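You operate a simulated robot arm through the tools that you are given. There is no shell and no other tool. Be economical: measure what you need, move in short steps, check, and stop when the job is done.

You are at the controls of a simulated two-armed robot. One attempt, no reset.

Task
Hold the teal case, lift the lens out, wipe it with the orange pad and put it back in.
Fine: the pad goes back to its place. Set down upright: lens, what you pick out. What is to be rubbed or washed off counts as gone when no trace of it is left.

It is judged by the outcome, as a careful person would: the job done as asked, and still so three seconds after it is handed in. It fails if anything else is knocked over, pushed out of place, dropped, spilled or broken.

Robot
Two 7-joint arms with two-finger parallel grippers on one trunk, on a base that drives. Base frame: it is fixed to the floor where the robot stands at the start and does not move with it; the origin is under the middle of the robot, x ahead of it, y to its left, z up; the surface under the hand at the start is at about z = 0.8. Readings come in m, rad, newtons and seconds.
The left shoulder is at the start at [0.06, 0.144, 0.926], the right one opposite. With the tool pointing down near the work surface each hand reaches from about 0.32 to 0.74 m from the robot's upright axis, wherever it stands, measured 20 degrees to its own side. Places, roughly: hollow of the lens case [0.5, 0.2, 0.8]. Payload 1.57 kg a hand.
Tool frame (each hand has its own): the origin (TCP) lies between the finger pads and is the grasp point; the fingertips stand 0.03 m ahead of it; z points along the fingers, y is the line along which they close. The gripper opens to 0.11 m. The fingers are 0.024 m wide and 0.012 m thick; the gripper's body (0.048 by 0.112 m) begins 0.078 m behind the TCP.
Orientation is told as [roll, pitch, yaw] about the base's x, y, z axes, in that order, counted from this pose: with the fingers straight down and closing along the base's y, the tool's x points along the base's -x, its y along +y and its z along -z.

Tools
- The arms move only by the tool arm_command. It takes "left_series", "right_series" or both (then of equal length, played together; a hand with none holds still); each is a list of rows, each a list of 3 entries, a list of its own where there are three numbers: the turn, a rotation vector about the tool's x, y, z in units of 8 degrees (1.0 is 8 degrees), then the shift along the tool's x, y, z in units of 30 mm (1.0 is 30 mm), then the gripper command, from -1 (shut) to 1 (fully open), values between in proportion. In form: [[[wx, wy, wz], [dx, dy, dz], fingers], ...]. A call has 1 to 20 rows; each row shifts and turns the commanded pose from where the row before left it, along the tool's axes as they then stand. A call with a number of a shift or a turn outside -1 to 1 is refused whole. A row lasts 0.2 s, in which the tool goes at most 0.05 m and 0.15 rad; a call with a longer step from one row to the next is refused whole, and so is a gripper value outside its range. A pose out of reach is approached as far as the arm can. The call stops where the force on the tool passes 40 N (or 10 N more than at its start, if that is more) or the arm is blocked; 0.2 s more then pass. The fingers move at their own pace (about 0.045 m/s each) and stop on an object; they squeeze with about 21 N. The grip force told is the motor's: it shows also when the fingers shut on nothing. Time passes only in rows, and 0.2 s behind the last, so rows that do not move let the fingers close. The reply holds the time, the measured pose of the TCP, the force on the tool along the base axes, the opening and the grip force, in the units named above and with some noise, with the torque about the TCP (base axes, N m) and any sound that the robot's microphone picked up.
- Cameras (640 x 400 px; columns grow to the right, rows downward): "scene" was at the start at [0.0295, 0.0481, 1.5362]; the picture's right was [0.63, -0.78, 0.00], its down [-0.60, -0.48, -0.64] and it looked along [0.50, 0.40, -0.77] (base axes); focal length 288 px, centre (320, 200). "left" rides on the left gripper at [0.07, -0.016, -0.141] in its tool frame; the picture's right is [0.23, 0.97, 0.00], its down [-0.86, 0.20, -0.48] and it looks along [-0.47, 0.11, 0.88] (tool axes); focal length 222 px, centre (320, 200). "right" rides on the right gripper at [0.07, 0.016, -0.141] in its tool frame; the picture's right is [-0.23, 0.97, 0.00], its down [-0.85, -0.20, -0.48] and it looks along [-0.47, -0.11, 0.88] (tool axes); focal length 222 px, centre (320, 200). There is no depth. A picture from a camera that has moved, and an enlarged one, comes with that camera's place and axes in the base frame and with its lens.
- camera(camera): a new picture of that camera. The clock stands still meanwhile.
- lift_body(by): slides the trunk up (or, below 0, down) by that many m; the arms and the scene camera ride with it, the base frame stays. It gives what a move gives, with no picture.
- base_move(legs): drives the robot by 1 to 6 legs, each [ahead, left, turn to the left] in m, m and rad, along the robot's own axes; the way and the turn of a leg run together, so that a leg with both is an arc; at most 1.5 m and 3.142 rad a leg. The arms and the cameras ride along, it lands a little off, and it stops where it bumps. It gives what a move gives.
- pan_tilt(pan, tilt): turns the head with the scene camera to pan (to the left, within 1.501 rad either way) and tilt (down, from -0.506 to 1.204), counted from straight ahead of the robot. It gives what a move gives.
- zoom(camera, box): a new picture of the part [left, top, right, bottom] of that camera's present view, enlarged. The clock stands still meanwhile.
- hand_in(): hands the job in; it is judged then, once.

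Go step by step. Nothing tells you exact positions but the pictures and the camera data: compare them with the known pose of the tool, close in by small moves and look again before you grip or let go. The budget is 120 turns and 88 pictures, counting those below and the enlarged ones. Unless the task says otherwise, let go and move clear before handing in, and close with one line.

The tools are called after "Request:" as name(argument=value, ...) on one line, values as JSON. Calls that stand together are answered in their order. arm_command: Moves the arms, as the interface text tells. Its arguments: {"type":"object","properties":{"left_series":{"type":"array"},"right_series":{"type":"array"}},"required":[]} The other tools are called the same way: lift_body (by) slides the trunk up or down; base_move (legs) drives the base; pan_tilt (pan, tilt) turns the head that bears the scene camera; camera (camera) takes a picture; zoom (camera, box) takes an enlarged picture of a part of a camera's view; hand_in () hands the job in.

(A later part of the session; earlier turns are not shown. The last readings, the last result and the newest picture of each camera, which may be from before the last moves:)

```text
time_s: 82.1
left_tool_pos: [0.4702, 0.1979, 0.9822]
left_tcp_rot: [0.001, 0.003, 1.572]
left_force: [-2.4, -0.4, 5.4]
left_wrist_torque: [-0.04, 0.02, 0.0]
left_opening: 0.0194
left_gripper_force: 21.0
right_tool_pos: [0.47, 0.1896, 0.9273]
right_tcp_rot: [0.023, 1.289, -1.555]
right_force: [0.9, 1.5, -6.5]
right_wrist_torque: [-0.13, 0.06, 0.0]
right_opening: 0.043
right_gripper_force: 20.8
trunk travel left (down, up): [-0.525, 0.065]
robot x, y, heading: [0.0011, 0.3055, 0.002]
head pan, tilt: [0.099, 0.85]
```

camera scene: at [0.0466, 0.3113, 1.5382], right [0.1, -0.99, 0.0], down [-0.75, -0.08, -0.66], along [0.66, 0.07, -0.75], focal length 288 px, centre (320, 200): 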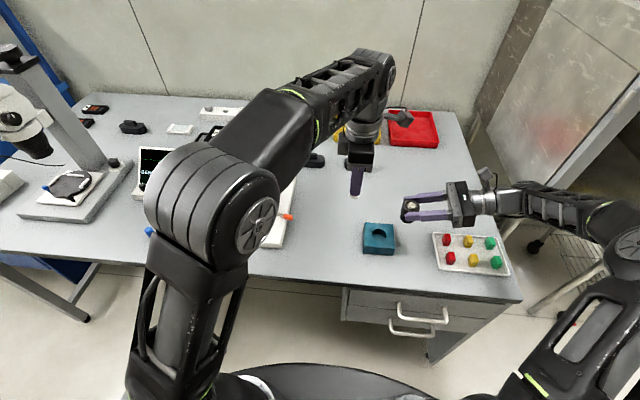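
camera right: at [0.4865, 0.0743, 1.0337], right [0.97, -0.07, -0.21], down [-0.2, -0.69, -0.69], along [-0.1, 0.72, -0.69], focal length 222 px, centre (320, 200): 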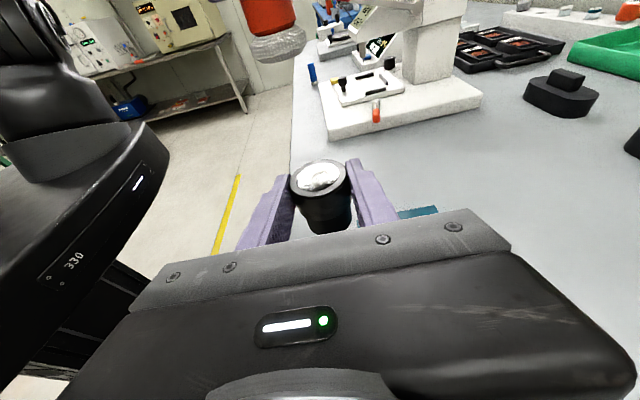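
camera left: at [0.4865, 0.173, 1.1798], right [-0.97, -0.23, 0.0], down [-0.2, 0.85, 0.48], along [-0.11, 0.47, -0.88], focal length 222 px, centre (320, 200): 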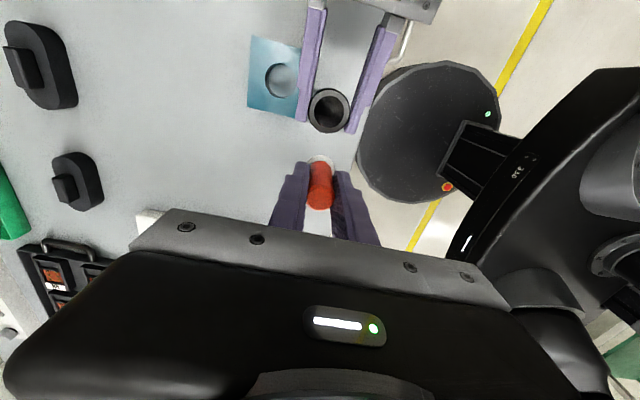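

About 5 N contact. Now I'll do wider circles, then cross strokes.

Request:
arm_command(left_series=[[[0, 0, 0], [-0.12, -0.06, 0], -0.85], [[0, 0, 0], [0.25, 0, 0], -0.85], [[0, 0, 0], [-0.1, 0.2, 0], -0.85], [[0, 0, 0], [-0.2, 0.05, 0], -0.85], [[0, 0, 0], [-0.2, -0.1, 0], -0.85], [[0, 0, 0], [0, -0.3, 0], -0.85], [[0, 0, 0], [0.2, -0.1, 0], -0.85], [[0, 0, 0], [0.2, 0.05, 0], -0.85], [[0, 0, 0], [0.1, 0.2, 0], -0.85], [[0, 0, 0], [-0.25, 0, 0], -0.85], [[0, 0, 0], [0, 0.25, 0], -0.85], [[0, 0, 0], [0, -0.25, 0], -0.85], [[0, 0, 0], [0, -0.25, 0], -0.85], [[0, 0, 0], [0, 0.25, 0], -0.85], [[0, 0, 0], [-0.25, 0, 0], -0.85], [[0, 0, 0], [0.25, 0, 0], -0.85], [[0, 0, 0], [0.25, 0, 0], -0.85], [[0, 0, 0], [-0.25, 0, 0], -0.85]])

Request:
arm_command(left_series=[[[0, 0, 0], [0, 0, -0.5], -0.85], [[0, 0, 0], [0, 0, -0.9], -0.85], [[0, 0, 0], [-0.6, 0, -0.5], -0.85], [[0, 0, 0], [-0.9, 0, 0], -0.85], [[0, 0, 0], [-0.9, 0, 0], -0.85], [[0, 0, 0], [0, 0, 0], -0.85]])

Request:
zoom(camera="right", box=[296, 155, 352, 200])

Request:
zoom(camera="scene", box=[360, 214, 400, 244])

```text
time_s: 85.9
left_tool_pos: [0.4714, 0.2036, 0.9817]
left_tcp_rot: [0.001, 0.001, 1.57]
left_force: [0.7, -2.1, 6.4]
left_wrist_torque: [-0.1, 0.0, 0.01]
left_opening: 0.0196
left_gripper_force: 20.8
right_tool_pos: [0.4704, 0.191, 0.9299]
right_tcp_rot: [0.027, 1.293, -1.553]
right_force: [0.9, 1.9, -6.3]
right_wrist_torque: [-0.09, 0.04, 0.06]
right_opening: 0.0434
right_gripper_force: 20.9
trunk travel left (down, up): [-0.525, 0.065]
robot x, y, heading: [0.0016, 0.3014, 0.003]
head pan, tilt: [0.099, 0.85]
```

```text
time_s: 87.3
left_tool_pos: [0.4763, 0.2766, 1.0395]
left_tcp_rot: [0.0, 0.0, 1.573]
left_force: [0.8, 0.5, -1.0]
left_wrist_torque: [-0.03, 0.01, -0.01]
left_opening: 0.0195
left_gripper_force: 20.9
right_tool_pos: [0.4713, 0.1897, 0.9283]
right_tcp_rot: [0.024, 1.291, -1.556]
right_force: [-0.1, -0.4, -0.8]
right_wrist_torque: [-0.01, 0.0, 0.02]
right_opening: 0.0433
right_gripper_force: 21.4
trunk travel left (down, up): [-0.525, 0.065]
robot x, y, heading: [0.0015, 0.3055, 0.002]
head pan, tilt: [0.099, 0.85]
```

```text
8.89 times, centred on (324, 178) of right
camera zoom: at [0.4864, 0.0738, 1.0336], right [0.97, -0.07, -0.21], down [-0.2, -0.69, -0.69], along [-0.1, 0.72, -0.69], focal length 1974 px, centre (284, 400)
```

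zoom: 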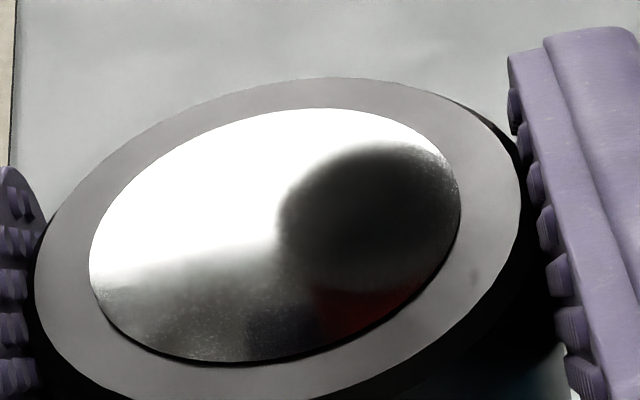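

```text
13.33 times, centred on (380, 229) of scene
camera zoom: at [0.0466, 0.311, 1.5382], right [0.1, -0.99, 0.0], down [-0.75, -0.08, -0.66], along [0.66, 0.07, -0.75], focal length 3840 px, centre (-480, -187)
```

zoom: 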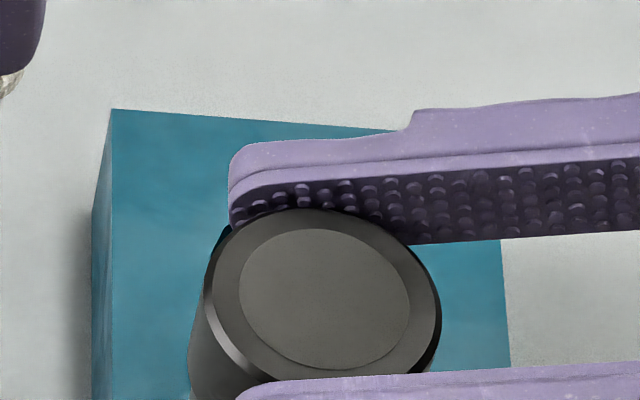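

The glass is clean; what shows is only reflection. I'll carry the pad back the same way to above its place.

Request:
arm_command(left_series=[[[0, 0, 0], [-0.94, 0.296, -0.08], -0.85], [[0, 0, 0], [-0.94, 0.296, -0.08], -0.85], [[0, 0, 0], [-0.94, 0.296, -0.08], -0.85], [[0, 0, 0], [-0.94, 0.296, -0.08], -0.85], [[0, 0, 0], [-0.94, 0.296, -0.08], -0.85], [[0, 0, 0], [-0.94, 0.296, -0.08], -0.85], [[0, 0, 0], [-0.94, 0.296, -0.08], -0.85], [[0, 0, 0], [-0.94, 0.296, -0.08], -0.85], [[0, 0, 0], [-0.908, -0.233, 0], -0.85], [[0, 0, 0], [-0.908, -0.233, 0], -0.85], [[0, 0, 0], [-0.908, -0.233, 0], -0.85], [[0, 0, 0], [-0.908, -0.233, 0], -0.85], [[0, 0, 0], [-0.908, -0.233, 0], -0.85], [[0, 0, 0], [-0.908, -0.233, 0], -0.85], [[0, 0, 0], [-0.908, -0.233, 0], -0.85], [[0, 0, 0], [-0.908, -0.233, 0], -0.85], [[0, 0, 0], [-0.908, -0.233, 0], -0.85], [[0, 0, 0], [-0.908, -0.233, 0], -0.85], [[0, 0, 0], [0, 0, 0], -0.85]])

Request:
pan_tilt(pan=0.7, tilt=0.95)

```text
time_s: 91.3
left_tool_pos: [0.4694, 0.7748, 1.06]
left_tcp_rot: [-0.001, -0.002, 1.572]
left_force: [-0.6, 0.2, -0.3]
left_wrist_torque: [-0.01, -0.02, -0.02]
left_opening: 0.0193
left_gripper_force: 21.0
right_tool_pos: [0.4705, 0.1897, 0.9283]
right_tcp_rot: [0.024, 1.291, -1.556]
right_force: [-0.2, 0.1, -1.5]
right_wrist_torque: [-0.06, 0.0, 0.0]
right_opening: 0.0434
right_gripper_force: 21.2
trunk travel left (down, up): [-0.525, 0.065]
robot x, y, heading: [0.0015, 0.3016, -0.001]
head pan, tilt: [0.099, 0.85]
```

```text
time_s: 92.3
left_tool_pos: [0.47, 0.7744, 1.06]
left_tcp_rot: [0.0, 0.0, 1.572]
left_force: [-0.7, -0.8, -0.2]
left_wrist_torque: [0.01, 0.0, 0.0]
left_opening: 0.0196
left_gripper_force: 21.2
right_tool_pos: [0.4707, 0.1904, 0.9292]
right_tcp_rot: [0.024, 1.29, -1.555]
right_force: [-0.1, 0.3, -1.1]
right_wrist_torque: [-0.03, 0.02, -0.04]
right_opening: 0.0433
right_gripper_force: 20.8
trunk travel left (down, up): [-0.525, 0.065]
robot x, y, heading: [0.0006, 0.3037, 0.001]
head pan, tilt: [0.7, 0.949]
```

I'll align to the original spot (0.4755, 0.7725) and descend to just above the table.

Request:
arm_command(left_series=[[[0, 0, 0], [0.03, -0.09, 0.93], -0.85], [[0, 0, 0], [0.03, -0.09, 0.93], -0.85], [[0, 0, 0], [0, 0, 0.93], -0.85], [[0, 0, 0], [0, 0, 0.93], -0.85], [[0, 0, 0], [0, 0, 0.93], -0.85], [[0, 0, 0], [0, 0, 0.93], -0.85], [[0, 0, 0], [0, 0, 0.8], -0.85], [[0, 0, 0], [0, 0, 0], -0.85]])

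Request:
zoom(camera="scene", box=[250, 110, 378, 190])

```text
time_s: 94.1
left_tool_pos: [0.4801, 0.7693, 0.8683]
left_tcp_rot: [0.0, -0.002, 1.573]
left_force: [-0.2, -0.3, -0.3]
left_wrist_torque: [0.0, -0.02, -0.04]
left_opening: 0.0196
left_gripper_force: 21.2
right_tool_pos: [0.4719, 0.1905, 0.9279]
right_tcp_rot: [0.024, 1.29, -1.555]
right_force: [-0.3, -0.1, -1.1]
right_wrist_torque: [-0.03, -0.03, 0.0]
right_opening: 0.0431
right_gripper_force: 20.5
trunk travel left (down, up): [-0.525, 0.065]
robot x, y, heading: [-0.0028, 0.3068, 0.0]
head pan, tilt: [0.7, 0.949]
```

```text
5.00 times, centred on (314, 150) of scene
camera zoom: at [0.0242, 0.3504, 1.5307], right [0.65, -0.76, 0.0], down [-0.62, -0.53, -0.58], along [0.44, 0.38, -0.81], focal length 1440 px, centre (350, 450)
```

zoom: 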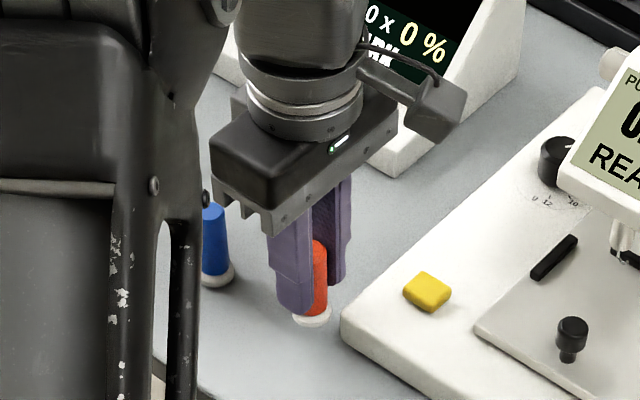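

A few mm off; I'll correct and descend.

Request:
arm_command(left_series=[[[0, 0, 0], [-0.1, 0.15, 0.3], -0.85], [[0, 0, 0], [0, 0, 0], -0.85]])

Request:
arm_command(left_series=[[[0, 0, 0], [0, 0, 0.1], -0.85], [[0, 0, 0], [0, 0, 0], -0.85]])

Request:
zoom(camera="scene", box=[270, 130, 350, 180])

```text
time_s: 94.7
left_tool_pos: [0.4751, 0.7744, 0.8581]
left_tcp_rot: [-0.001, 0.001, 1.573]
left_force: [-0.2, -0.4, -0.1]
left_wrist_torque: [-0.01, 0.0, 0.01]
left_opening: 0.0197
left_gripper_force: 21.3
right_tool_pos: [0.4705, 0.1904, 0.9282]
right_tcp_rot: [0.025, 1.292, -1.554]
right_force: [0.1, -0.3, -1.3]
right_wrist_torque: [-0.02, -0.02, 0.04]
right_opening: 0.043
right_gripper_force: 21.8
trunk travel left (down, up): [-0.525, 0.065]
robot x, y, heading: [-0.0016, 0.3042, 0.008]
head pan, tilt: [0.7, 0.949]
```

```text
time_s: 95.3
left_tool_pos: [0.4754, 0.7748, 0.8551]
left_tcp_rot: [-0.001, 0.002, 1.572]
left_force: [0.1, -0.3, -0.7]
left_wrist_torque: [-0.03, -0.01, -0.01]
left_opening: 0.0195
left_gripper_force: 21.8
right_tool_pos: [0.4698, 0.1891, 0.928]
right_tcp_rot: [0.024, 1.293, -1.554]
right_force: [0.1, 0.3, -1.4]
right_wrist_torque: [-0.02, -0.01, 0.02]
right_opening: 0.0435
right_gripper_force: 21.0
trunk travel left (down, up): [-0.525, 0.065]
robot x, y, heading: [-0.0015, 0.304, 0.0]
head pan, tilt: [0.7, 0.949]
```

```text
8.00 times, centred on (310, 155) of scene
camera zoom: at [0.0243, 0.3504, 1.5307], right [0.65, -0.76, 0.0], down [-0.62, -0.53, -0.58], along [0.44, 0.38, -0.81], focal length 2304 px, centre (400, 560)
```

zoom: 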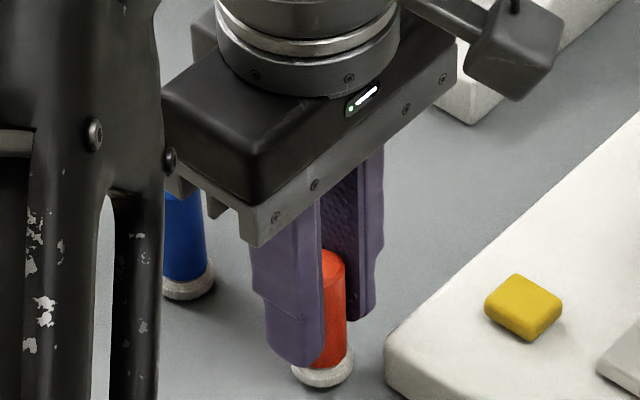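

The foot is within about 1 mm of its original pixel. I'll lower until touch.

Request:
arm_command(left_series=[[[0, 0, 0], [0, 0, 0.05], -0.85], [[0, 0, 0], [0, 0, 0], -0.85]])

Request:
arm_command(left_series=[[[0, 0, 0], [0, 0, 0.05], -0.85], [[0, 0, 0], [0, 0, 0], -0.85]])

```text
time_s: 95.9
left_tool_pos: [0.4742, 0.7745, 0.8537]
left_tcp_rot: [0.001, 0.0, 1.573]
left_force: [0.1, -0.7, -0.6]
left_wrist_torque: [0.01, 0.0, 0.03]
left_opening: 0.0195
left_gripper_force: 21.4
right_tool_pos: [0.4698, 0.1911, 0.9278]
right_tcp_rot: [0.025, 1.293, -1.554]
right_force: [0.0, 0.0, -1.0]
right_wrist_torque: [0.02, -0.04, 0.01]
right_opening: 0.0432
right_gripper_force: 21.3
trunk travel left (down, up): [-0.525, 0.065]
robot x, y, heading: [-0.0028, 0.303, 0.006]
head pan, tilt: [0.7, 0.949]
```

```text
time_s: 96.5
left_tool_pos: [0.4724, 0.7744, 0.8519]
left_tcp_rot: [0.0, 0.0, 1.572]
left_force: [0.5, 1.2, 2.3]
left_wrist_torque: [0.0, -0.02, 0.06]
left_opening: 0.0195
left_gripper_force: 21.3
right_tool_pos: [0.4706, 0.1892, 0.9299]
right_tcp_rot: [0.026, 1.29, -1.555]
right_force: [0.2, -0.1, -0.6]
right_wrist_torque: [-0.02, 0.01, -0.01]
right_opening: 0.043
right_gripper_force: 21.9
trunk travel left (down, up): [-0.525, 0.065]
robot x, y, heading: [-0.0042, 0.3013, 0.002]
head pan, tilt: [0.7, 0.949]
```

It is touching the table. I'll open, rise straight up and check that it stands.

Request:
arm_command(left_series=[[[0, 0, 0], [0, 0, 0], -0.6], [[0, 0, 0], [0, 0, 0], -0.2], [[0, 0, 0], [0, 0, 0], 0.2], [[0, 0, 0], [0, 0, 0], 0.4], [[0, 0, 0], [0, 0, -0.4], 0.4], [[0, 0, 0], [0, 0, -0.9], 0.4], [[0, 0, 0], [0, 0, -0.9], 0.4], [[0, 0, 0], [0, 0, -0.9], 0.4], [[0, 0, 0], [0, 0, -0.9], 0.4], [[0, 0, 0], [0, 0, -0.9], 0.4], [[0, 0, 0], [0, 0, -0.9], 0.4], [[0, 0, 0], [0, 0, -0.9], 0.4]])

Request:
zoom(camera="scene", box=[270, 130, 350, 180])

```text
time_s: 99.1
left_tool_pos: [0.4734, 0.7751, 1.0553]
left_tcp_rot: [0.0, 0.0, 1.573]
left_force: [-0.5, 0.4, 0.3]
left_wrist_torque: [0.0, -0.03, -0.01]
left_opening: 0.0769
left_gripper_force: 0.0
right_tool_pos: [0.4711, 0.1894, 0.9278]
right_tcp_rot: [0.026, 1.291, -1.554]
right_force: [-0.6, 0.1, -0.8]
right_wrist_torque: [-0.01, 0.01, 0.02]
right_opening: 0.0433
right_gripper_force: 20.9
trunk travel left (down, up): [-0.525, 0.065]
robot x, y, heading: [0.0015, 0.3051, 0.006]
head pan, tilt: [0.7, 0.949]
```

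```text
8.00 times, centred on (310, 155) of scene
camera zoom: at [0.024, 0.3502, 1.5307], right [0.65, -0.76, 0.0], down [-0.62, -0.53, -0.58], along [0.44, 0.38, -0.81], focal length 2304 px, centre (400, 560)
```

zoom: 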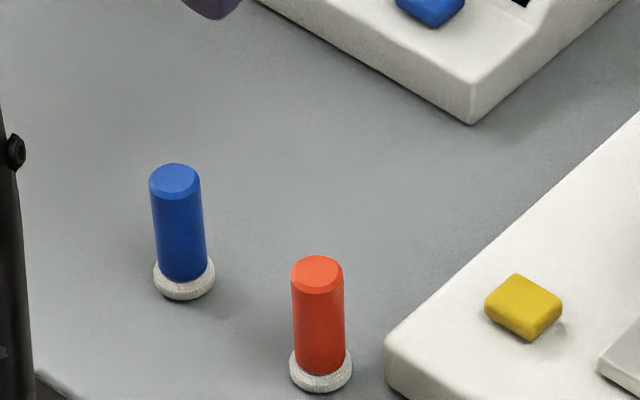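

The pad is back in place, upright. I'll move the lens aside to the right and bring the left hand back to the case.

Request:
arm_command(right_series=[[[0, 0, 0], [0.18, 0.57, -0.675], -0.5], [[0, 0, 0], [0.18, 0.57, -0.675], -0.5], [[0, 0, 0], [0.18, 0.57, -0.675], -0.5], [[0, 0, 0], [0.18, 0.57, -0.675], -0.5], [[0, 0, 0], [0, 0, 0], -0.5]])

Request:
arm_command(left_series=[[[0, 0, 0], [0.917, 0.227, 0], 0.4], [[0, 0, 0], [0.917, 0.227, 0], 0.4], [[0, 0, 0], [0.917, 0.227, 0], 0.4], [[0, 0, 0], [0.917, 0.227, 0], 0.4], [[0, 0, 0], [0.917, 0.227, 0], 0.4], [[0, 0, 0], [0.917, 0.227, 0], 0.4], [[0, 0, 0], [0.917, 0.227, 0], 0.4], [[0, 0, 0], [0.917, 0.227, 0], 0.4], [[0, 0, 0], [0.917, 0.227, 0], 0.4], [[0, 0, 0], [0.917, 0.227, 0], 0.4], [[0, 0, 0], [0.833, -0.554, 0.1], 1], [[0, 0, 0], [0.833, -0.554, 0.1], 1], [[0, 0, 0], [0.833, -0.554, 0.1], 1], [[0, 0, 0], [0.833, -0.554, 0.1], 1], [[0, 0, 0], [0.833, -0.554, 0.1], 1], [[0, 0, 0], [0.833, -0.554, 0.1], 1], [[0, 0, 0], [0.833, -0.554, 0.1], 1], [[0, 0, 0], [0.833, -0.554, 0.1], 1], [[0, 0, 0], [0, 0, 0], 1]])

Request:
arm_command(left_series=[[[0, 0.88, 0], [0, 0, 0], 1], [[0, 0.88, 0], [0, 0, 0], 1], [[0, 0.88, 0], [0, 0, 0], 1], [[0, 0.88, 0], [0, 0, 0], 1], [[0, 0.88, 0], [0, 0, 0], 1], [[0, 0, 0], [0, 0, 0], 1]])

Request:
pan_tilt(pan=0.3, tilt=0.95)

Request:
camera(camera="left")

```text
time_s: 100.3
left_tool_pos: [0.473, 0.7757, 1.0527]
left_tcp_rot: [0.001, 0.0, 1.572]
left_force: [0.1, -0.5, 0.5]
left_wrist_torque: [-0.01, -0.01, 0.01]
left_opening: 0.077
left_gripper_force: 0.1
right_tool_pos: [0.537, 0.1178, 0.9731]
right_tcp_rot: [0.025, 1.292, -1.556]
right_force: [-0.1, 0.4, -1.1]
right_wrist_torque: [-0.04, -0.02, 0.0]
right_opening: 0.0431
right_gripper_force: 21.1
trunk travel left (down, up): [-0.525, 0.065]
robot x, y, heading: [-0.002, 0.3091, 0.001]
head pan, tilt: [0.7, 0.949]
```

```text
time_s: 104.3
left_tool_pos: [0.539, 0.2993, 1.0301]
left_tcp_rot: [0.001, 0.001, 1.573]
left_force: [0.3, 0.0, -0.3]
left_wrist_torque: [0.01, -0.02, 0.03]
left_opening: 0.1101
left_gripper_force: 0.1
right_tool_pos: [0.536, 0.1163, 0.9725]
right_tcp_rot: [0.025, 1.291, -1.556]
right_force: [0.3, -0.8, -0.4]
right_wrist_torque: [-0.03, -0.01, -0.01]
right_opening: 0.043
right_gripper_force: 20.6
trunk travel left (down, up): [-0.525, 0.065]
robot x, y, heading: [-0.0003, 0.3043, 0.005]
head pan, tilt: [0.7, 0.949]
```

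```text
time_s: 105.7
left_tool_pos: [0.5379, 0.2974, 1.0293]
left_tcp_rot: [0.0, 0.615, 1.574]
left_force: [0.9, 0.6, -0.3]
left_wrist_torque: [-0.01, -0.02, 0.03]
left_opening: 0.11
left_gripper_force: 0.1
right_tool_pos: [0.538, 0.1178, 0.9731]
right_tcp_rot: [0.024, 1.292, -1.555]
right_force: [-0.1, 0.2, -0.9]
right_wrist_torque: [0.01, -0.02, -0.02]
right_opening: 0.0431
right_gripper_force: 21.4
trunk travel left (down, up): [-0.525, 0.065]
robot x, y, heading: [-0.0001, 0.3021, 0.002]
head pan, tilt: [0.7, 0.949]
```

```text
time_s: 106.6
left_tool_pos: [0.5379, 0.2993, 1.0299]
left_tcp_rot: [0.002, 0.615, 1.572]
left_force: [-1.2, -0.7, 0.0]
left_wrist_torque: [-0.02, -0.03, -0.03]
left_opening: 0.1103
left_gripper_force: 0.1
right_tool_pos: [0.5368, 0.117, 0.9733]
right_tcp_rot: [0.025, 1.29, -1.555]
right_force: [-0.8, 0.1, -1.2]
right_wrist_torque: [0.03, -0.01, -0.03]
right_opening: 0.0433
right_gripper_force: 20.6
trunk travel left (down, up): [-0.525, 0.065]
robot x, y, heading: [-0.001, 0.3035, 0.002]
head pan, tilt: [0.3, 0.949]
```

```text
27 pictures are left
camera left: at [0.5533, 0.322, 1.1849], right [-0.97, -0.19, 0.13], down [-0.2, 0.97, -0.1], along [-0.11, -0.13, -0.99], focal length 222 px, centre (320, 200)
```

left: 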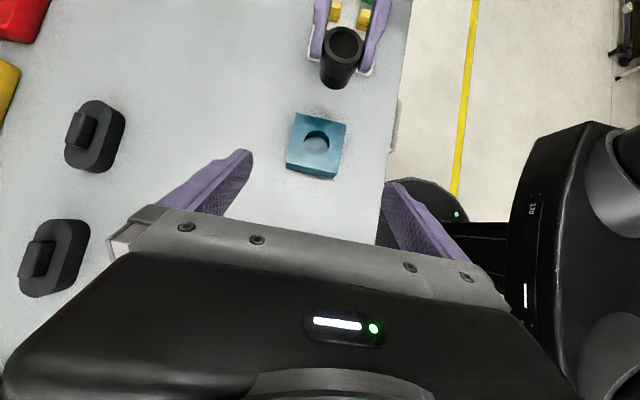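

I'll lower the left hand onto the case as before.

Request:
arm_command(left_series=[[[0, 0, 0], [-0.235, 0, 0.843], 1], [[0, 0, 0], [-0.235, 0, 0.843], 1], [[0, 0, 0], [-0.235, 0, 0.843], 1], [[0, 0, 0], [-0.235, 0, 0.843], 1], [[0, 0, 0], [-0.235, 0, 0.843], 1], [[0, 0, 0], [-0.235, 0, 0.843], 1], [[0, 0, 0], [-0.235, 0, 0.843], 1], [[0, 0, 0], [0, 0, 0], 1]])

Request:
camera(camera="left")

```text
time_s: 108.4
left_tool_pos: [0.5373, 0.2358, 0.8567]
left_tcp_rot: [0.0, 0.614, 1.573]
left_force: [-0.7, -0.1, 0.1]
left_wrist_torque: [0.0, 0.0, 0.0]
left_opening: 0.1099
left_gripper_force: 0.0
right_tool_pos: [0.5354, 0.1161, 0.9739]
right_tcp_rot: [0.023, 1.291, -1.556]
right_force: [0.5, 0.2, -0.9]
right_wrist_torque: [-0.01, -0.03, 0.0]
right_opening: 0.0432
right_gripper_force: 20.4
trunk travel left (down, up): [-0.525, 0.065]
robot x, y, heading: [-0.0033, 0.3051, 0.003]
head pan, tilt: [0.3, 0.949]
```

```text
26 pictures are left
camera left: at [0.5528, 0.2599, 1.0122], right [-0.97, -0.19, 0.13], down [-0.2, 0.97, -0.1], along [-0.11, -0.13, -0.99], focal length 222 px, centre (320, 200)
```

left: 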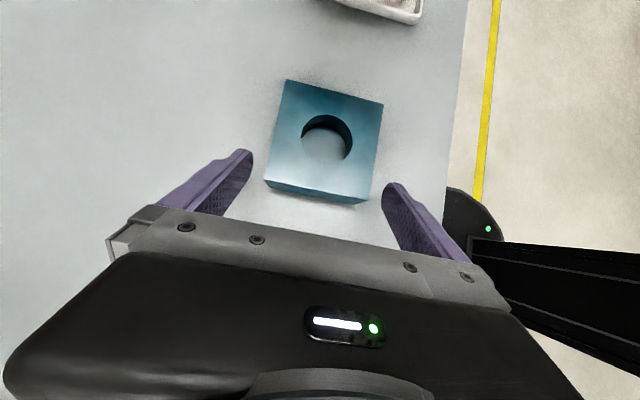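

Request:
arm_command(left_series=[[[0, 0, 0], [0.03, 0, 0.4], 1], [[0, 0, 0], [0, 0, 0.36], 1], [[0, 0, 0], [0, 0, 0], 0.7], [[0, 0, 0], [0, 0, 0], 0.4], [[0, 0, 0], [0, 0, 0], 0.2], [[0, 0, 0], [0, 0, 0], 0], [[0, 0, 0], [0, 0, 0], -0.2], [[0, 0, 0], [0, 0, 0], -0.2]])

Request:
zoom(camera="left", box=[260, 0, 420, 220])

Request:
zoom(camera="scene", box=[370, 130, 530, 230])

```text
time_s: 110.2
left_tool_pos: [0.5374, 0.2239, 0.8389]
left_tcp_rot: [0.001, 0.614, 1.572]
left_force: [0.4, -0.6, 1.4]
left_wrist_torque: [-0.04, -0.1, -0.02]
left_opening: 0.0848
left_gripper_force: 20.6
right_tool_pos: [0.5391, 0.1166, 0.9749]
right_tcp_rot: [0.023, 1.291, -1.554]
right_force: [0.6, -0.3, -0.2]
right_wrist_torque: [0.0, -0.01, -0.01]
right_opening: 0.0432
right_gripper_force: 20.7
trunk travel left (down, up): [-0.525, 0.065]
robot x, y, heading: [-0.0014, 0.3038, 0.004]
head pan, tilt: [0.3, 0.949]
```

```text
1.82 times, centred on (340, 110) of left
camera zoom: at [0.5527, 0.2471, 0.9948], right [-0.97, -0.19, 0.13], down [-0.2, 0.97, -0.1], along [-0.11, -0.13, -0.99], focal length 404 px, centre (284, 364)
```

zoom: 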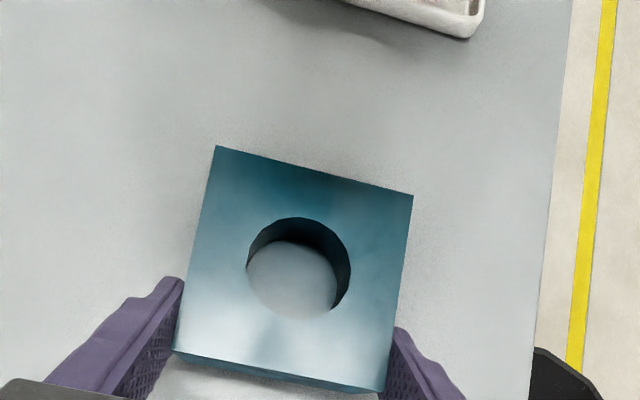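

```text
4.00 times, centred on (450, 180) of scene
camera zoom: at [0.0382, 0.3249, 1.5307], right [0.3, -0.95, 0.0], down [-0.78, -0.24, -0.58], along [0.56, 0.17, -0.81], focal length 1152 px, centre (-200, 280)
```

zoom: 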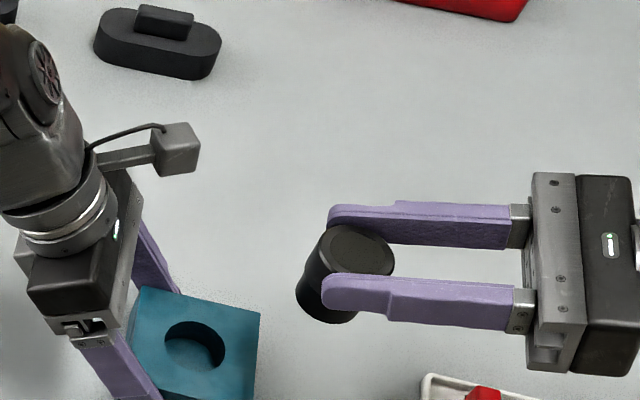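

The case is held again, unmoved, with the hollow centre at about (0.537, 0.1875). I'll bring the lens over the hollow, still above it, and check alignment.

Request:
arm_command(right_series=[[[0, 0, 0], [-0.103, 0, 0.549], -0.5], [[0, 0, 0], [-0.103, 0, 0.549], -0.5], [[0, 0, 0], [-0.103, 0, 0.549], -0.5], [[0, 0, 0], [-0.103, 0, 0.549], -0.5], [[0, 0, 0], [0, 0, 0], -0.5]])

Request:
zoom(camera="scene", box=[380, 160, 460, 230])

Request:
zoom(camera="left", box=[240, 0, 420, 220])

```text
time_s: 111.4
left_tool_pos: [0.5373, 0.2243, 0.8388]
left_tcp_rot: [-0.001, 0.615, 1.572]
left_force: [0.6, -0.1, 1.8]
left_wrist_torque: [-0.06, -0.16, 0.03]
left_opening: 0.0848
left_gripper_force: 21.1
right_tool_pos: [0.5359, 0.1757, 0.9439]
right_tcp_rot: [0.026, 1.29, -1.556]
right_force: [-0.8, 1.1, -0.9]
right_wrist_torque: [-0.02, 0.01, -0.01]
right_opening: 0.0432
right_gripper_force: 20.9
trunk travel left (down, up): [-0.525, 0.065]
robot x, y, heading: [0.0007, 0.3036, -0.002]
head pan, tilt: [0.3, 0.949]
```

```text
5.71 times, centred on (420, 195) of scene
camera zoom: at [0.0381, 0.325, 1.5307], right [0.3, -0.95, 0.0], down [-0.78, -0.24, -0.58], along [0.56, 0.17, -0.81], focal length 1646 px, centre (-251, 229)
```

zoom: 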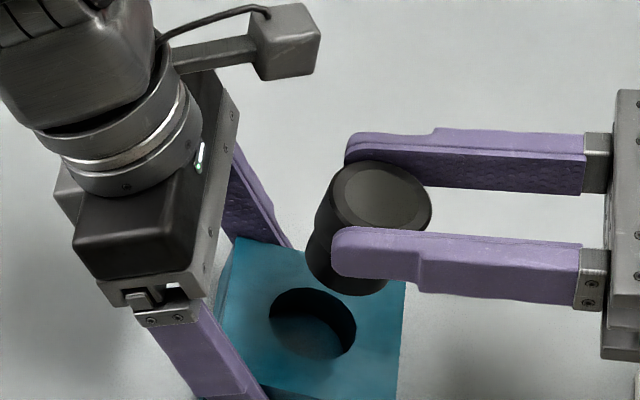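

```text
1.82 times, centred on (330, 110) of left
camera zoom: at [0.5526, 0.2471, 0.9948], right [-0.97, -0.19, 0.13], down [-0.2, 0.97, -0.1], along [-0.11, -0.13, -0.99], focal length 404 px, centre (302, 364)
```

zoom: 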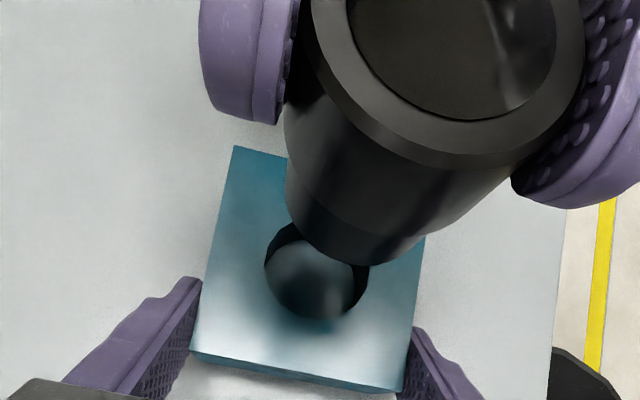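

By scene geometry the lens sits about 2 mm short in x and 1 mm in y, matching the pose at pick-up. I'll correct that and lower to just at the rim.

Request:
arm_command(right_series=[[[0, 0, 0], [-0.44, 0.035, 0.15], -0.5], [[0, 0, 0], [-0.44, 0.035, 0.15], -0.5], [[0, 0, 0], [0, 0, 0], -0.5]])

Request:
zoom(camera="scene", box=[380, 170, 460, 230])

Request:
zoom(camera="left", box=[240, 0, 420, 220])

```text
time_s: 112.2
left_tool_pos: [0.5363, 0.2241, 0.8394]
left_tcp_rot: [-0.001, 0.614, 1.573]
left_force: [-0.3, 0.6, 2.7]
left_wrist_torque: [-0.05, -0.12, 0.03]
left_opening: 0.0848
left_gripper_force: 20.8
right_tool_pos: [0.5391, 0.1773, 0.9165]
right_tcp_rot: [0.026, 1.292, -1.553]
right_force: [0.3, -0.3, -0.8]
right_wrist_torque: [-0.04, -0.01, -0.03]
right_opening: 0.0435
right_gripper_force: 20.9
trunk travel left (down, up): [-0.525, 0.065]
robot x, y, heading: [-0.0011, 0.3026, 0.005]
head pan, tilt: [0.3, 0.949]
```

```text
6.67 times, centred on (420, 200) of scene
camera zoom: at [0.0379, 0.3251, 1.5307], right [0.3, -0.95, 0.0], down [-0.78, -0.24, -0.58], along [0.56, 0.17, -0.81], focal length 1920 px, centre (-347, 200)
```

zoom: 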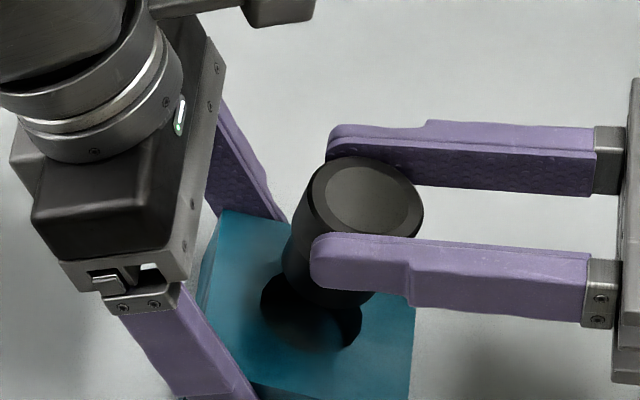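

```text
1.82 times, centred on (330, 110) of left
camera zoom: at [0.5525, 0.2472, 0.9948], right [-0.97, -0.19, 0.13], down [-0.2, 0.97, -0.1], along [-0.11, -0.13, -0.99], focal length 404 px, centre (302, 364)
```

zoom: 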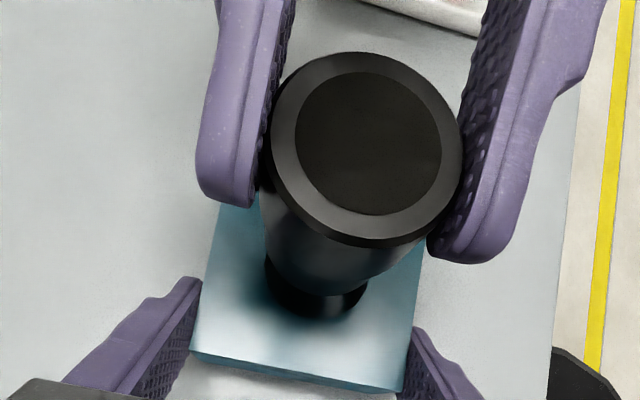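

Scene geometry says the lens is now aligned with the hollow. I'll lower gently with force checks.

Request:
arm_command(right_series=[[[0, 0, 0], [-0.16, 0, 0.046], -0.5], [[0, 0, 0], [-0.16, 0, 0.046], -0.5], [[0, 0, 0], [-0.16, 0, 0.046], -0.5], [[0, 0, 0], [0, 0, 0], -0.5]])

Request:
zoom(camera="scene", box=[380, 170, 460, 230])

```text
time_s: 113.2
left_tool_pos: [0.5377, 0.2247, 0.8394]
left_tcp_rot: [-0.001, 0.615, 1.573]
left_force: [-0.8, 0.7, 3.0]
left_wrist_torque: [-0.02, -0.15, -0.01]
left_opening: 0.0849
left_gripper_force: 20.7
right_tool_pos: [0.5413, 0.1773, 0.9011]
right_tcp_rot: [0.025, 1.292, -1.554]
right_force: [0.3, 0.0, -1.0]
right_wrist_torque: [0.0, 0.0, -0.02]
right_opening: 0.0434
right_gripper_force: 21.4
trunk travel left (down, up): [-0.525, 0.065]
robot x, y, heading: [0.0034, 0.3016, -0.001]
head pan, tilt: [0.3, 0.949]
```

```text
6.67 times, centred on (420, 200) of scene
camera zoom: at [0.038, 0.3251, 1.5307], right [0.3, -0.95, 0.0], down [-0.78, -0.24, -0.58], along [0.56, 0.17, -0.81], focal length 1920 px, centre (-347, 200)
```

zoom: 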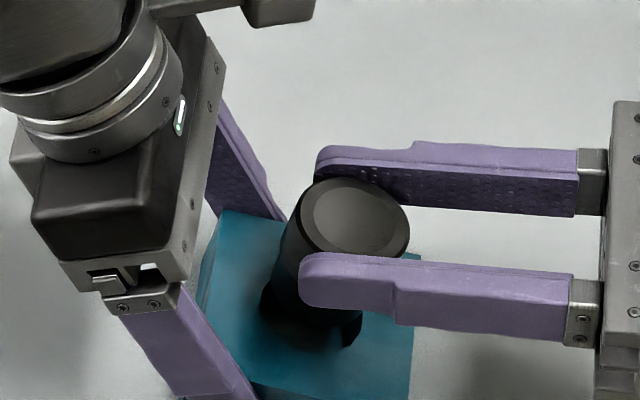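

No contact force yet and it is entering the hollow. I'll continue down.

Request:
arm_command(right_series=[[[0, 0, 0], [-0.16, -0.03, 0.046], -0.5], [[0, 0, 0], [-0.16, 0, 0.046], -0.5], [[0, 0, 0], [0, 0, 0], -0.5]])

Request:
arm_command(right_series=[[[0, 0, 0], [-0.16, 0, 0.046], -0.5], [[0, 0, 0], [-0.16, 0, 0.046], -0.5], [[0, 0, 0], [0, 0, 0], -0.5]])

Request:
zoom(camera="scene", box=[380, 170, 460, 230])

```text
time_s: 114.0
left_tool_pos: [0.5372, 0.2239, 0.8389]
left_tcp_rot: [0.0, 0.615, 1.572]
left_force: [-1.5, 1.2, 1.8]
left_wrist_torque: [0.0, -0.13, 0.01]
left_opening: 0.0849
left_gripper_force: 21.2
right_tool_pos: [0.5388, 0.1776, 0.8918]
right_tcp_rot: [0.026, 1.29, -1.554]
right_force: [0.2, 0.2, -1.3]
right_wrist_torque: [0.0, -0.01, -0.03]
right_opening: 0.0433
right_gripper_force: 21.6
trunk travel left (down, up): [-0.525, 0.065]
robot x, y, heading: [0.0006, 0.3011, 0.008]
head pan, tilt: [0.3, 0.949]
```

```text
time_s: 114.8
left_tool_pos: [0.5373, 0.2244, 0.8395]
left_tcp_rot: [0.0, 0.613, 1.573]
left_force: [0.3, -0.3, -0.3]
left_wrist_torque: [0.19, -0.12, -0.01]
left_opening: 0.085
left_gripper_force: 21.3
right_tool_pos: [0.5388, 0.1766, 0.8809]
right_tcp_rot: [0.026, 1.292, -1.554]
right_force: [1.5, 1.5, 6.8]
right_wrist_torque: [0.11, -0.18, 0.0]
right_opening: 0.0431
right_gripper_force: 20.9
trunk travel left (down, up): [-0.525, 0.065]
robot x, y, heading: [-0.0002, 0.3034, 0.004]
head pan, tilt: [0.3, 0.949]
```

```text
6.67 times, centred on (420, 200) of scene
camera zoom: at [0.0377, 0.3253, 1.5307], right [0.3, -0.95, 0.0], down [-0.78, -0.24, -0.58], along [0.56, 0.17, -0.81], focal length 1920 px, centre (-347, 200)
```

zoom: 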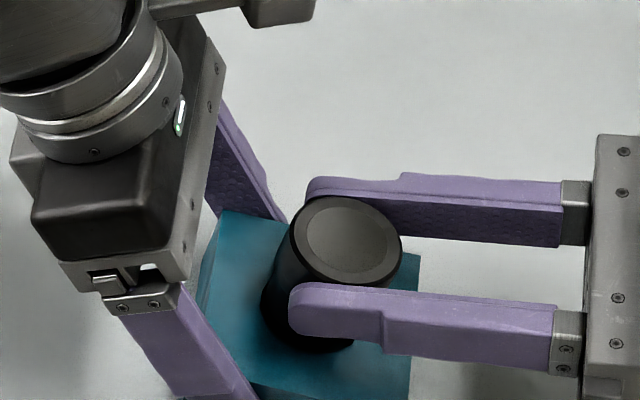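

The right hand reads +8 N with torque pointing to contact on the lens's +x side: the nose is touching the rim. I'll lift 2 mm, shift −1.5 mm in x and +1 mm in y, and try again gently.

Request:
arm_command(right_series=[[[0, 0, 0], [0.09, 0, -0.025], -0.5], [[0, 0, 0], [0.009, -0.05, 0.032], -0.5], [[0, 0, 0], [0, 0, 0], -0.5]])

Request:
arm_command(right_series=[[[0, 0, 0], [-0.1, 0, 0.028], -0.5], [[0, 0, 0], [0, 0, 0], -0.5]])

Request:
arm_command(right_series=[[[0, 0, 0], [-0.07, 0, 0.02], -0.5], [[0, 0, 0], [0, 0, 0], -0.5]])

```text
time_s: 115.6
left_tool_pos: [0.5364, 0.2241, 0.839]
left_tcp_rot: [0.0, 0.614, 1.573]
left_force: [0.8, 0.1, 1.0]
left_wrist_torque: [0.05, -0.11, 0.0]
left_opening: 0.0848
left_gripper_force: 20.5
right_tool_pos: [0.5382, 0.1765, 0.8836]
right_tcp_rot: [0.023, 1.291, -1.554]
right_force: [-0.4, 0.6, -0.9]
right_wrist_torque: [-0.01, 0.01, 0.01]
right_opening: 0.0433
right_gripper_force: 21.3
trunk travel left (down, up): [-0.525, 0.065]
robot x, y, heading: [-0.0015, 0.3027, 0.002]
head pan, tilt: [0.3, 0.949]
```

```text
time_s: 116.2
left_tool_pos: [0.5371, 0.2232, 0.8393]
left_tcp_rot: [0.0, 0.614, 1.572]
left_force: [0.0, -0.2, 1.0]
left_wrist_torque: [0.02, -0.08, -0.01]
left_opening: 0.0844
left_gripper_force: 21.4
right_tool_pos: [0.5388, 0.1773, 0.8802]
right_tcp_rot: [0.026, 1.29, -1.553]
right_force: [0.1, -0.5, -1.0]
right_wrist_torque: [-0.02, -0.02, -0.01]
right_opening: 0.0433
right_gripper_force: 21.0
trunk travel left (down, up): [-0.525, 0.065]
robot x, y, heading: [-0.0023, 0.3018, 0.004]
head pan, tilt: [0.3, 0.949]
```

```text
time_s: 116.8
left_tool_pos: [0.5361, 0.2245, 0.8387]
left_tcp_rot: [0.001, 0.614, 1.572]
left_force: [1.0, -0.3, 0.8]
left_wrist_torque: [-0.03, -0.12, -0.04]
left_opening: 0.0847
left_gripper_force: 21.0
right_tool_pos: [0.538, 0.1765, 0.8789]
right_tcp_rot: [0.026, 1.29, -1.556]
right_force: [-0.4, 1.1, -0.5]
right_wrist_torque: [0.03, 0.04, 0.0]
right_opening: 0.0432
right_gripper_force: 21.1
trunk travel left (down, up): [-0.525, 0.065]
robot x, y, heading: [0.0009, 0.301, 0.005]
head pan, tilt: [0.3, 0.949]
```

Below the earlier contact height with no force. I'll continue.

Request:
arm_command(right_series=[[[0, 0, 0], [-0.1, 0, 0.028], -0.5], [[0, 0, 0], [0, 0, 0], -0.5]])

Request:
arm_command(right_series=[[[0, 0, 0], [-0.1, 0, 0.028], -0.5], [[0, 0, 0], [0, 0, 0], -0.5]])

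Request:
zoom(camera="scene", box=[380, 170, 460, 230])

```text
time_s: 117.4
left_tool_pos: [0.5371, 0.2242, 0.84]
left_tcp_rot: [0.0, 0.615, 1.572]
left_force: [0.9, -0.3, 2.3]
left_wrist_torque: [0.0, -0.11, -0.02]
left_opening: 0.0849
left_gripper_force: 21.1
right_tool_pos: [0.5377, 0.1776, 0.8759]
right_tcp_rot: [0.027, 1.292, -1.553]
right_force: [-0.5, 0.7, -0.9]
right_wrist_torque: [0.02, 0.01, -0.01]
right_opening: 0.0433
right_gripper_force: 20.8
trunk travel left (down, up): [-0.525, 0.065]
robot x, y, heading: [-0.0009, 0.3044, 0.004]
head pan, tilt: [0.3, 0.949]
```

```text
time_s: 118.0
left_tool_pos: [0.5375, 0.2231, 0.8376]
left_tcp_rot: [0.001, 0.613, 1.574]
left_force: [0.1, -0.6, 2.0]
left_wrist_torque: [0.02, -0.14, -0.01]
left_opening: 0.0846
left_gripper_force: 20.6
right_tool_pos: [0.5382, 0.1775, 0.8733]
right_tcp_rot: [0.024, 1.293, -1.555]
right_force: [-0.7, -0.2, -0.6]
right_wrist_torque: [-0.01, 0.01, 0.01]
right_opening: 0.0432
right_gripper_force: 21.1
trunk travel left (down, up): [-0.525, 0.065]
robot x, y, heading: [-0.0033, 0.3049, 0.006]
head pan, tilt: [0.3, 0.949]
```

```text
6.67 times, centred on (420, 200) of scene
camera zoom: at [0.0381, 0.325, 1.5307], right [0.3, -0.95, 0.0], down [-0.78, -0.24, -0.58], along [0.56, 0.17, -0.81], focal length 1920 px, centre (-347, 200)
```

zoom: 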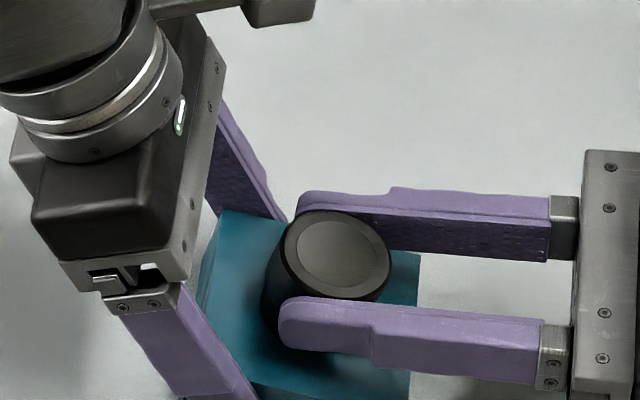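

It is sliding in freely. I'll keep lowering until it seats.

Request:
arm_command(right_series=[[[0, 0, 0], [-0.1, 0, 0.028], -0.5], [[0, 0, 0], [0, 0, 0], -0.5]])

Request:
arm_command(right_series=[[[0, 0, 0], [-0.06, 0, 0.017], -0.5], [[0, 0, 0], [0, 0, 0], -0.5]])

Request:
arm_command(right_series=[[[0, 0, 0], [-0.06, 0, 0.017], -0.5], [[0, 0, 0], [0, 0, 0], -0.5]])

```text
time_s: 118.6
left_tool_pos: [0.5377, 0.2239, 0.8393]
left_tcp_rot: [0.0, 0.615, 1.572]
left_force: [0.7, -1.3, 1.6]
left_wrist_torque: [-0.04, -0.09, 0.02]
left_opening: 0.0848
left_gripper_force: 21.1
right_tool_pos: [0.5395, 0.1769, 0.8702]
right_tcp_rot: [0.026, 1.291, -1.554]
right_force: [-0.9, 0.4, -0.8]
right_wrist_torque: [0.02, 0.03, 0.03]
right_opening: 0.043
right_gripper_force: 21.2
trunk travel left (down, up): [-0.525, 0.065]
robot x, y, heading: [-0.0001, 0.3044, 0.004]
head pan, tilt: [0.3, 0.949]
```

```text
time_s: 119.2
left_tool_pos: [0.5373, 0.224, 0.8389]
left_tcp_rot: [0.001, 0.613, 1.572]
left_force: [0.8, -1.3, 2.2]
left_wrist_torque: [-0.03, -0.15, 0.01]
left_opening: 0.0847
left_gripper_force: 21.1
right_tool_pos: [0.539, 0.1765, 0.8686]
right_tcp_rot: [0.026, 1.292, -1.555]
right_force: [0.2, 0.6, -0.8]
right_wrist_torque: [-0.01, -0.02, -0.01]
right_opening: 0.0431
right_gripper_force: 20.7
trunk travel left (down, up): [-0.525, 0.065]
robot x, y, heading: [0.0005, 0.3054, 0.004]
head pan, tilt: [0.3, 0.949]
```

```text
time_s: 119.8
left_tool_pos: [0.5371, 0.2234, 0.8379]
left_tcp_rot: [0.0, 0.615, 1.572]
left_force: [0.5, -0.8, 1.4]
left_wrist_torque: [0.0, -0.09, 0.02]
left_opening: 0.0848
left_gripper_force: 21.1
right_tool_pos: [0.5395, 0.1769, 0.8672]
right_tcp_rot: [0.027, 1.292, -1.555]
right_force: [-0.4, 0.3, -0.7]
right_wrist_torque: [0.0, -0.02, 0.01]
right_opening: 0.043
right_gripper_force: 21.0
trunk travel left (down, up): [-0.525, 0.065]
robot x, y, heading: [-0.003, 0.3037, 0.0]
head pan, tilt: [0.3, 0.949]
```

Request:
arm_command(right_series=[[[0, 0, 0], [-0.05, 0, 0.014], -0.5], [[0, 0, 0], [0, 0, 0], -0.5]])

Request:
arm_command(right_series=[[[0, 0, 0], [-0.05, 0, 0.014], -0.5], [[0, 0, 0], [0, 0, 0], -0.5]])

Request:
zoom(camera="scene", box=[380, 170, 460, 230])

```text
time_s: 120.4
left_tool_pos: [0.5387, 0.2238, 0.8397]
left_tcp_rot: [0.0, 0.616, 1.571]
left_force: [0.3, -0.1, 1.7]
left_wrist_torque: [-0.02, -0.05, 0.03]
left_opening: 0.0846
left_gripper_force: 21.3
right_tool_pos: [0.5387, 0.1775, 0.8653]
right_tcp_rot: [0.024, 1.292, -1.555]
right_force: [-0.5, 0.5, -0.8]
right_wrist_torque: [-0.02, 0.02, -0.01]
right_opening: 0.0432
right_gripper_force: 21.4
trunk travel left (down, up): [-0.525, 0.065]
robot x, y, heading: [0.0003, 0.3044, 0.004]
head pan, tilt: [0.3, 0.949]
```

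```text
time_s: 121.0
left_tool_pos: [0.5361, 0.2233, 0.839]
left_tcp_rot: [-0.001, 0.614, 1.572]
left_force: [1.3, -1.3, 2.2]
left_wrist_torque: [0.02, -0.05, 0.04]
left_opening: 0.0847
left_gripper_force: 21.1
right_tool_pos: [0.5386, 0.1767, 0.8635]
right_tcp_rot: [0.023, 1.29, -1.555]
right_force: [-1.7, 1.0, 0.7]
right_wrist_torque: [-0.01, 0.11, 0.04]
right_opening: 0.0432
right_gripper_force: 21.1
trunk travel left (down, up): [-0.525, 0.065]
robot x, y, heading: [0.0037, 0.3069, 0.008]
head pan, tilt: [0.3, 0.949]
```

```text
6.67 times, centred on (420, 200) of scene
camera zoom: at [0.038, 0.325, 1.5307], right [0.3, -0.95, 0.0], down [-0.78, -0.24, -0.58], along [0.56, 0.17, -0.81], focal length 1920 px, centre (-347, 200)
```

zoom: 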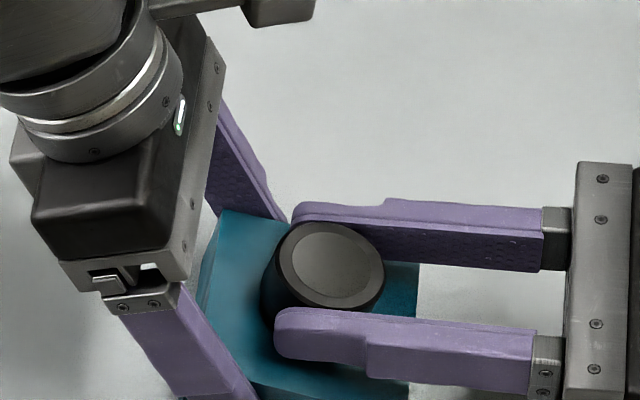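

Only slight force so far and the lens top still appears a few mm above its original level. I'll continue gently.

Request:
arm_command(right_series=[[[0, 0, 0], [-0.04, 0, 0.011], -0.5], [[0, 0, 0], [0, 0, 0], -0.5]])

Request:
arm_command(right_series=[[[0, 0, 0], [-0.04, 0, 0.011], -0.5], [[0, 0, 0], [0, 0, 0], -0.5]])

```text
time_s: 121.6
left_tool_pos: [0.5365, 0.2232, 0.8405]
left_tcp_rot: [-0.001, 0.614, 1.574]
left_force: [0.8, -0.8, 0.8]
left_wrist_torque: [-0.03, -0.06, 0.07]
left_opening: 0.0848
left_gripper_force: 20.7
right_tool_pos: [0.5383, 0.1777, 0.862]
right_tcp_rot: [0.024, 1.291, -1.555]
right_force: [-1.7, -0.5, -0.5]
right_wrist_torque: [0.02, 0.06, 0.06]
right_opening: 0.0431
right_gripper_force: 21.4
trunk travel left (down, up): [-0.525, 0.065]
robot x, y, heading: [0.001, 0.3019, 0.005]
head pan, tilt: [0.3, 0.949]
```

```text
time_s: 122.2
left_tool_pos: [0.5375, 0.224, 0.8396]
left_tcp_rot: [-0.001, 0.615, 1.57]
left_force: [0.5, -0.4, 2.0]
left_wrist_torque: [0.01, -0.11, 0.01]
left_opening: 0.0848
left_gripper_force: 21.4
right_tool_pos: [0.538, 0.1777, 0.8608]
right_tcp_rot: [0.026, 1.292, -1.556]
right_force: [-0.9, 0.1, -1.0]
right_wrist_torque: [-0.01, 0.03, 0.05]
right_opening: 0.0432
right_gripper_force: 20.8
trunk travel left (down, up): [-0.525, 0.065]
robot x, y, heading: [-0.0038, 0.305, 0.003]
head pan, tilt: [0.3, 0.949]
```

Request:
zoom(camera="scene", box=[396, 190, 444, 226])

Request:
zoom(camera="right", box=[240, 130, 400, 230])

```text
11.11 times, centred on (420, 208) of scene
camera zoom: at [0.0381, 0.325, 1.5307], right [0.3, -0.95, 0.0], down [-0.78, -0.24, -0.58], along [0.56, 0.17, -0.81], focal length 3200 px, centre (-791, 111)
```

zoom: 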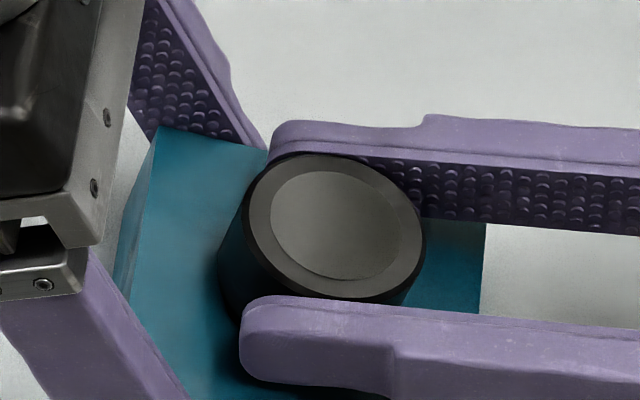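

```text
4.00 times, centred on (320, 180) of right
camera zoom: at [0.5543, 0.0615, 0.9663], right [0.97, -0.07, -0.21], down [-0.2, -0.69, -0.69], along [-0.1, 0.72, -0.69], focal length 888 px, centre (320, 280)
```

zoom: 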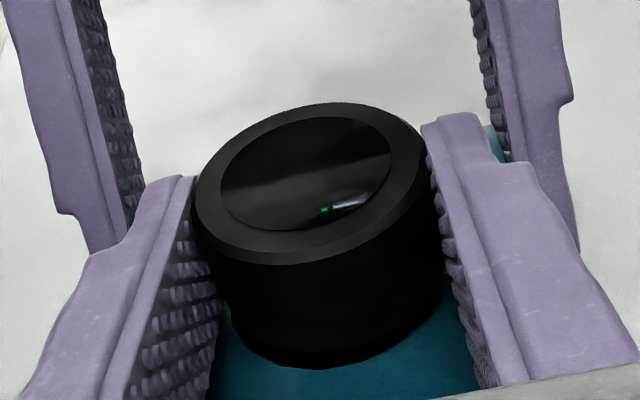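

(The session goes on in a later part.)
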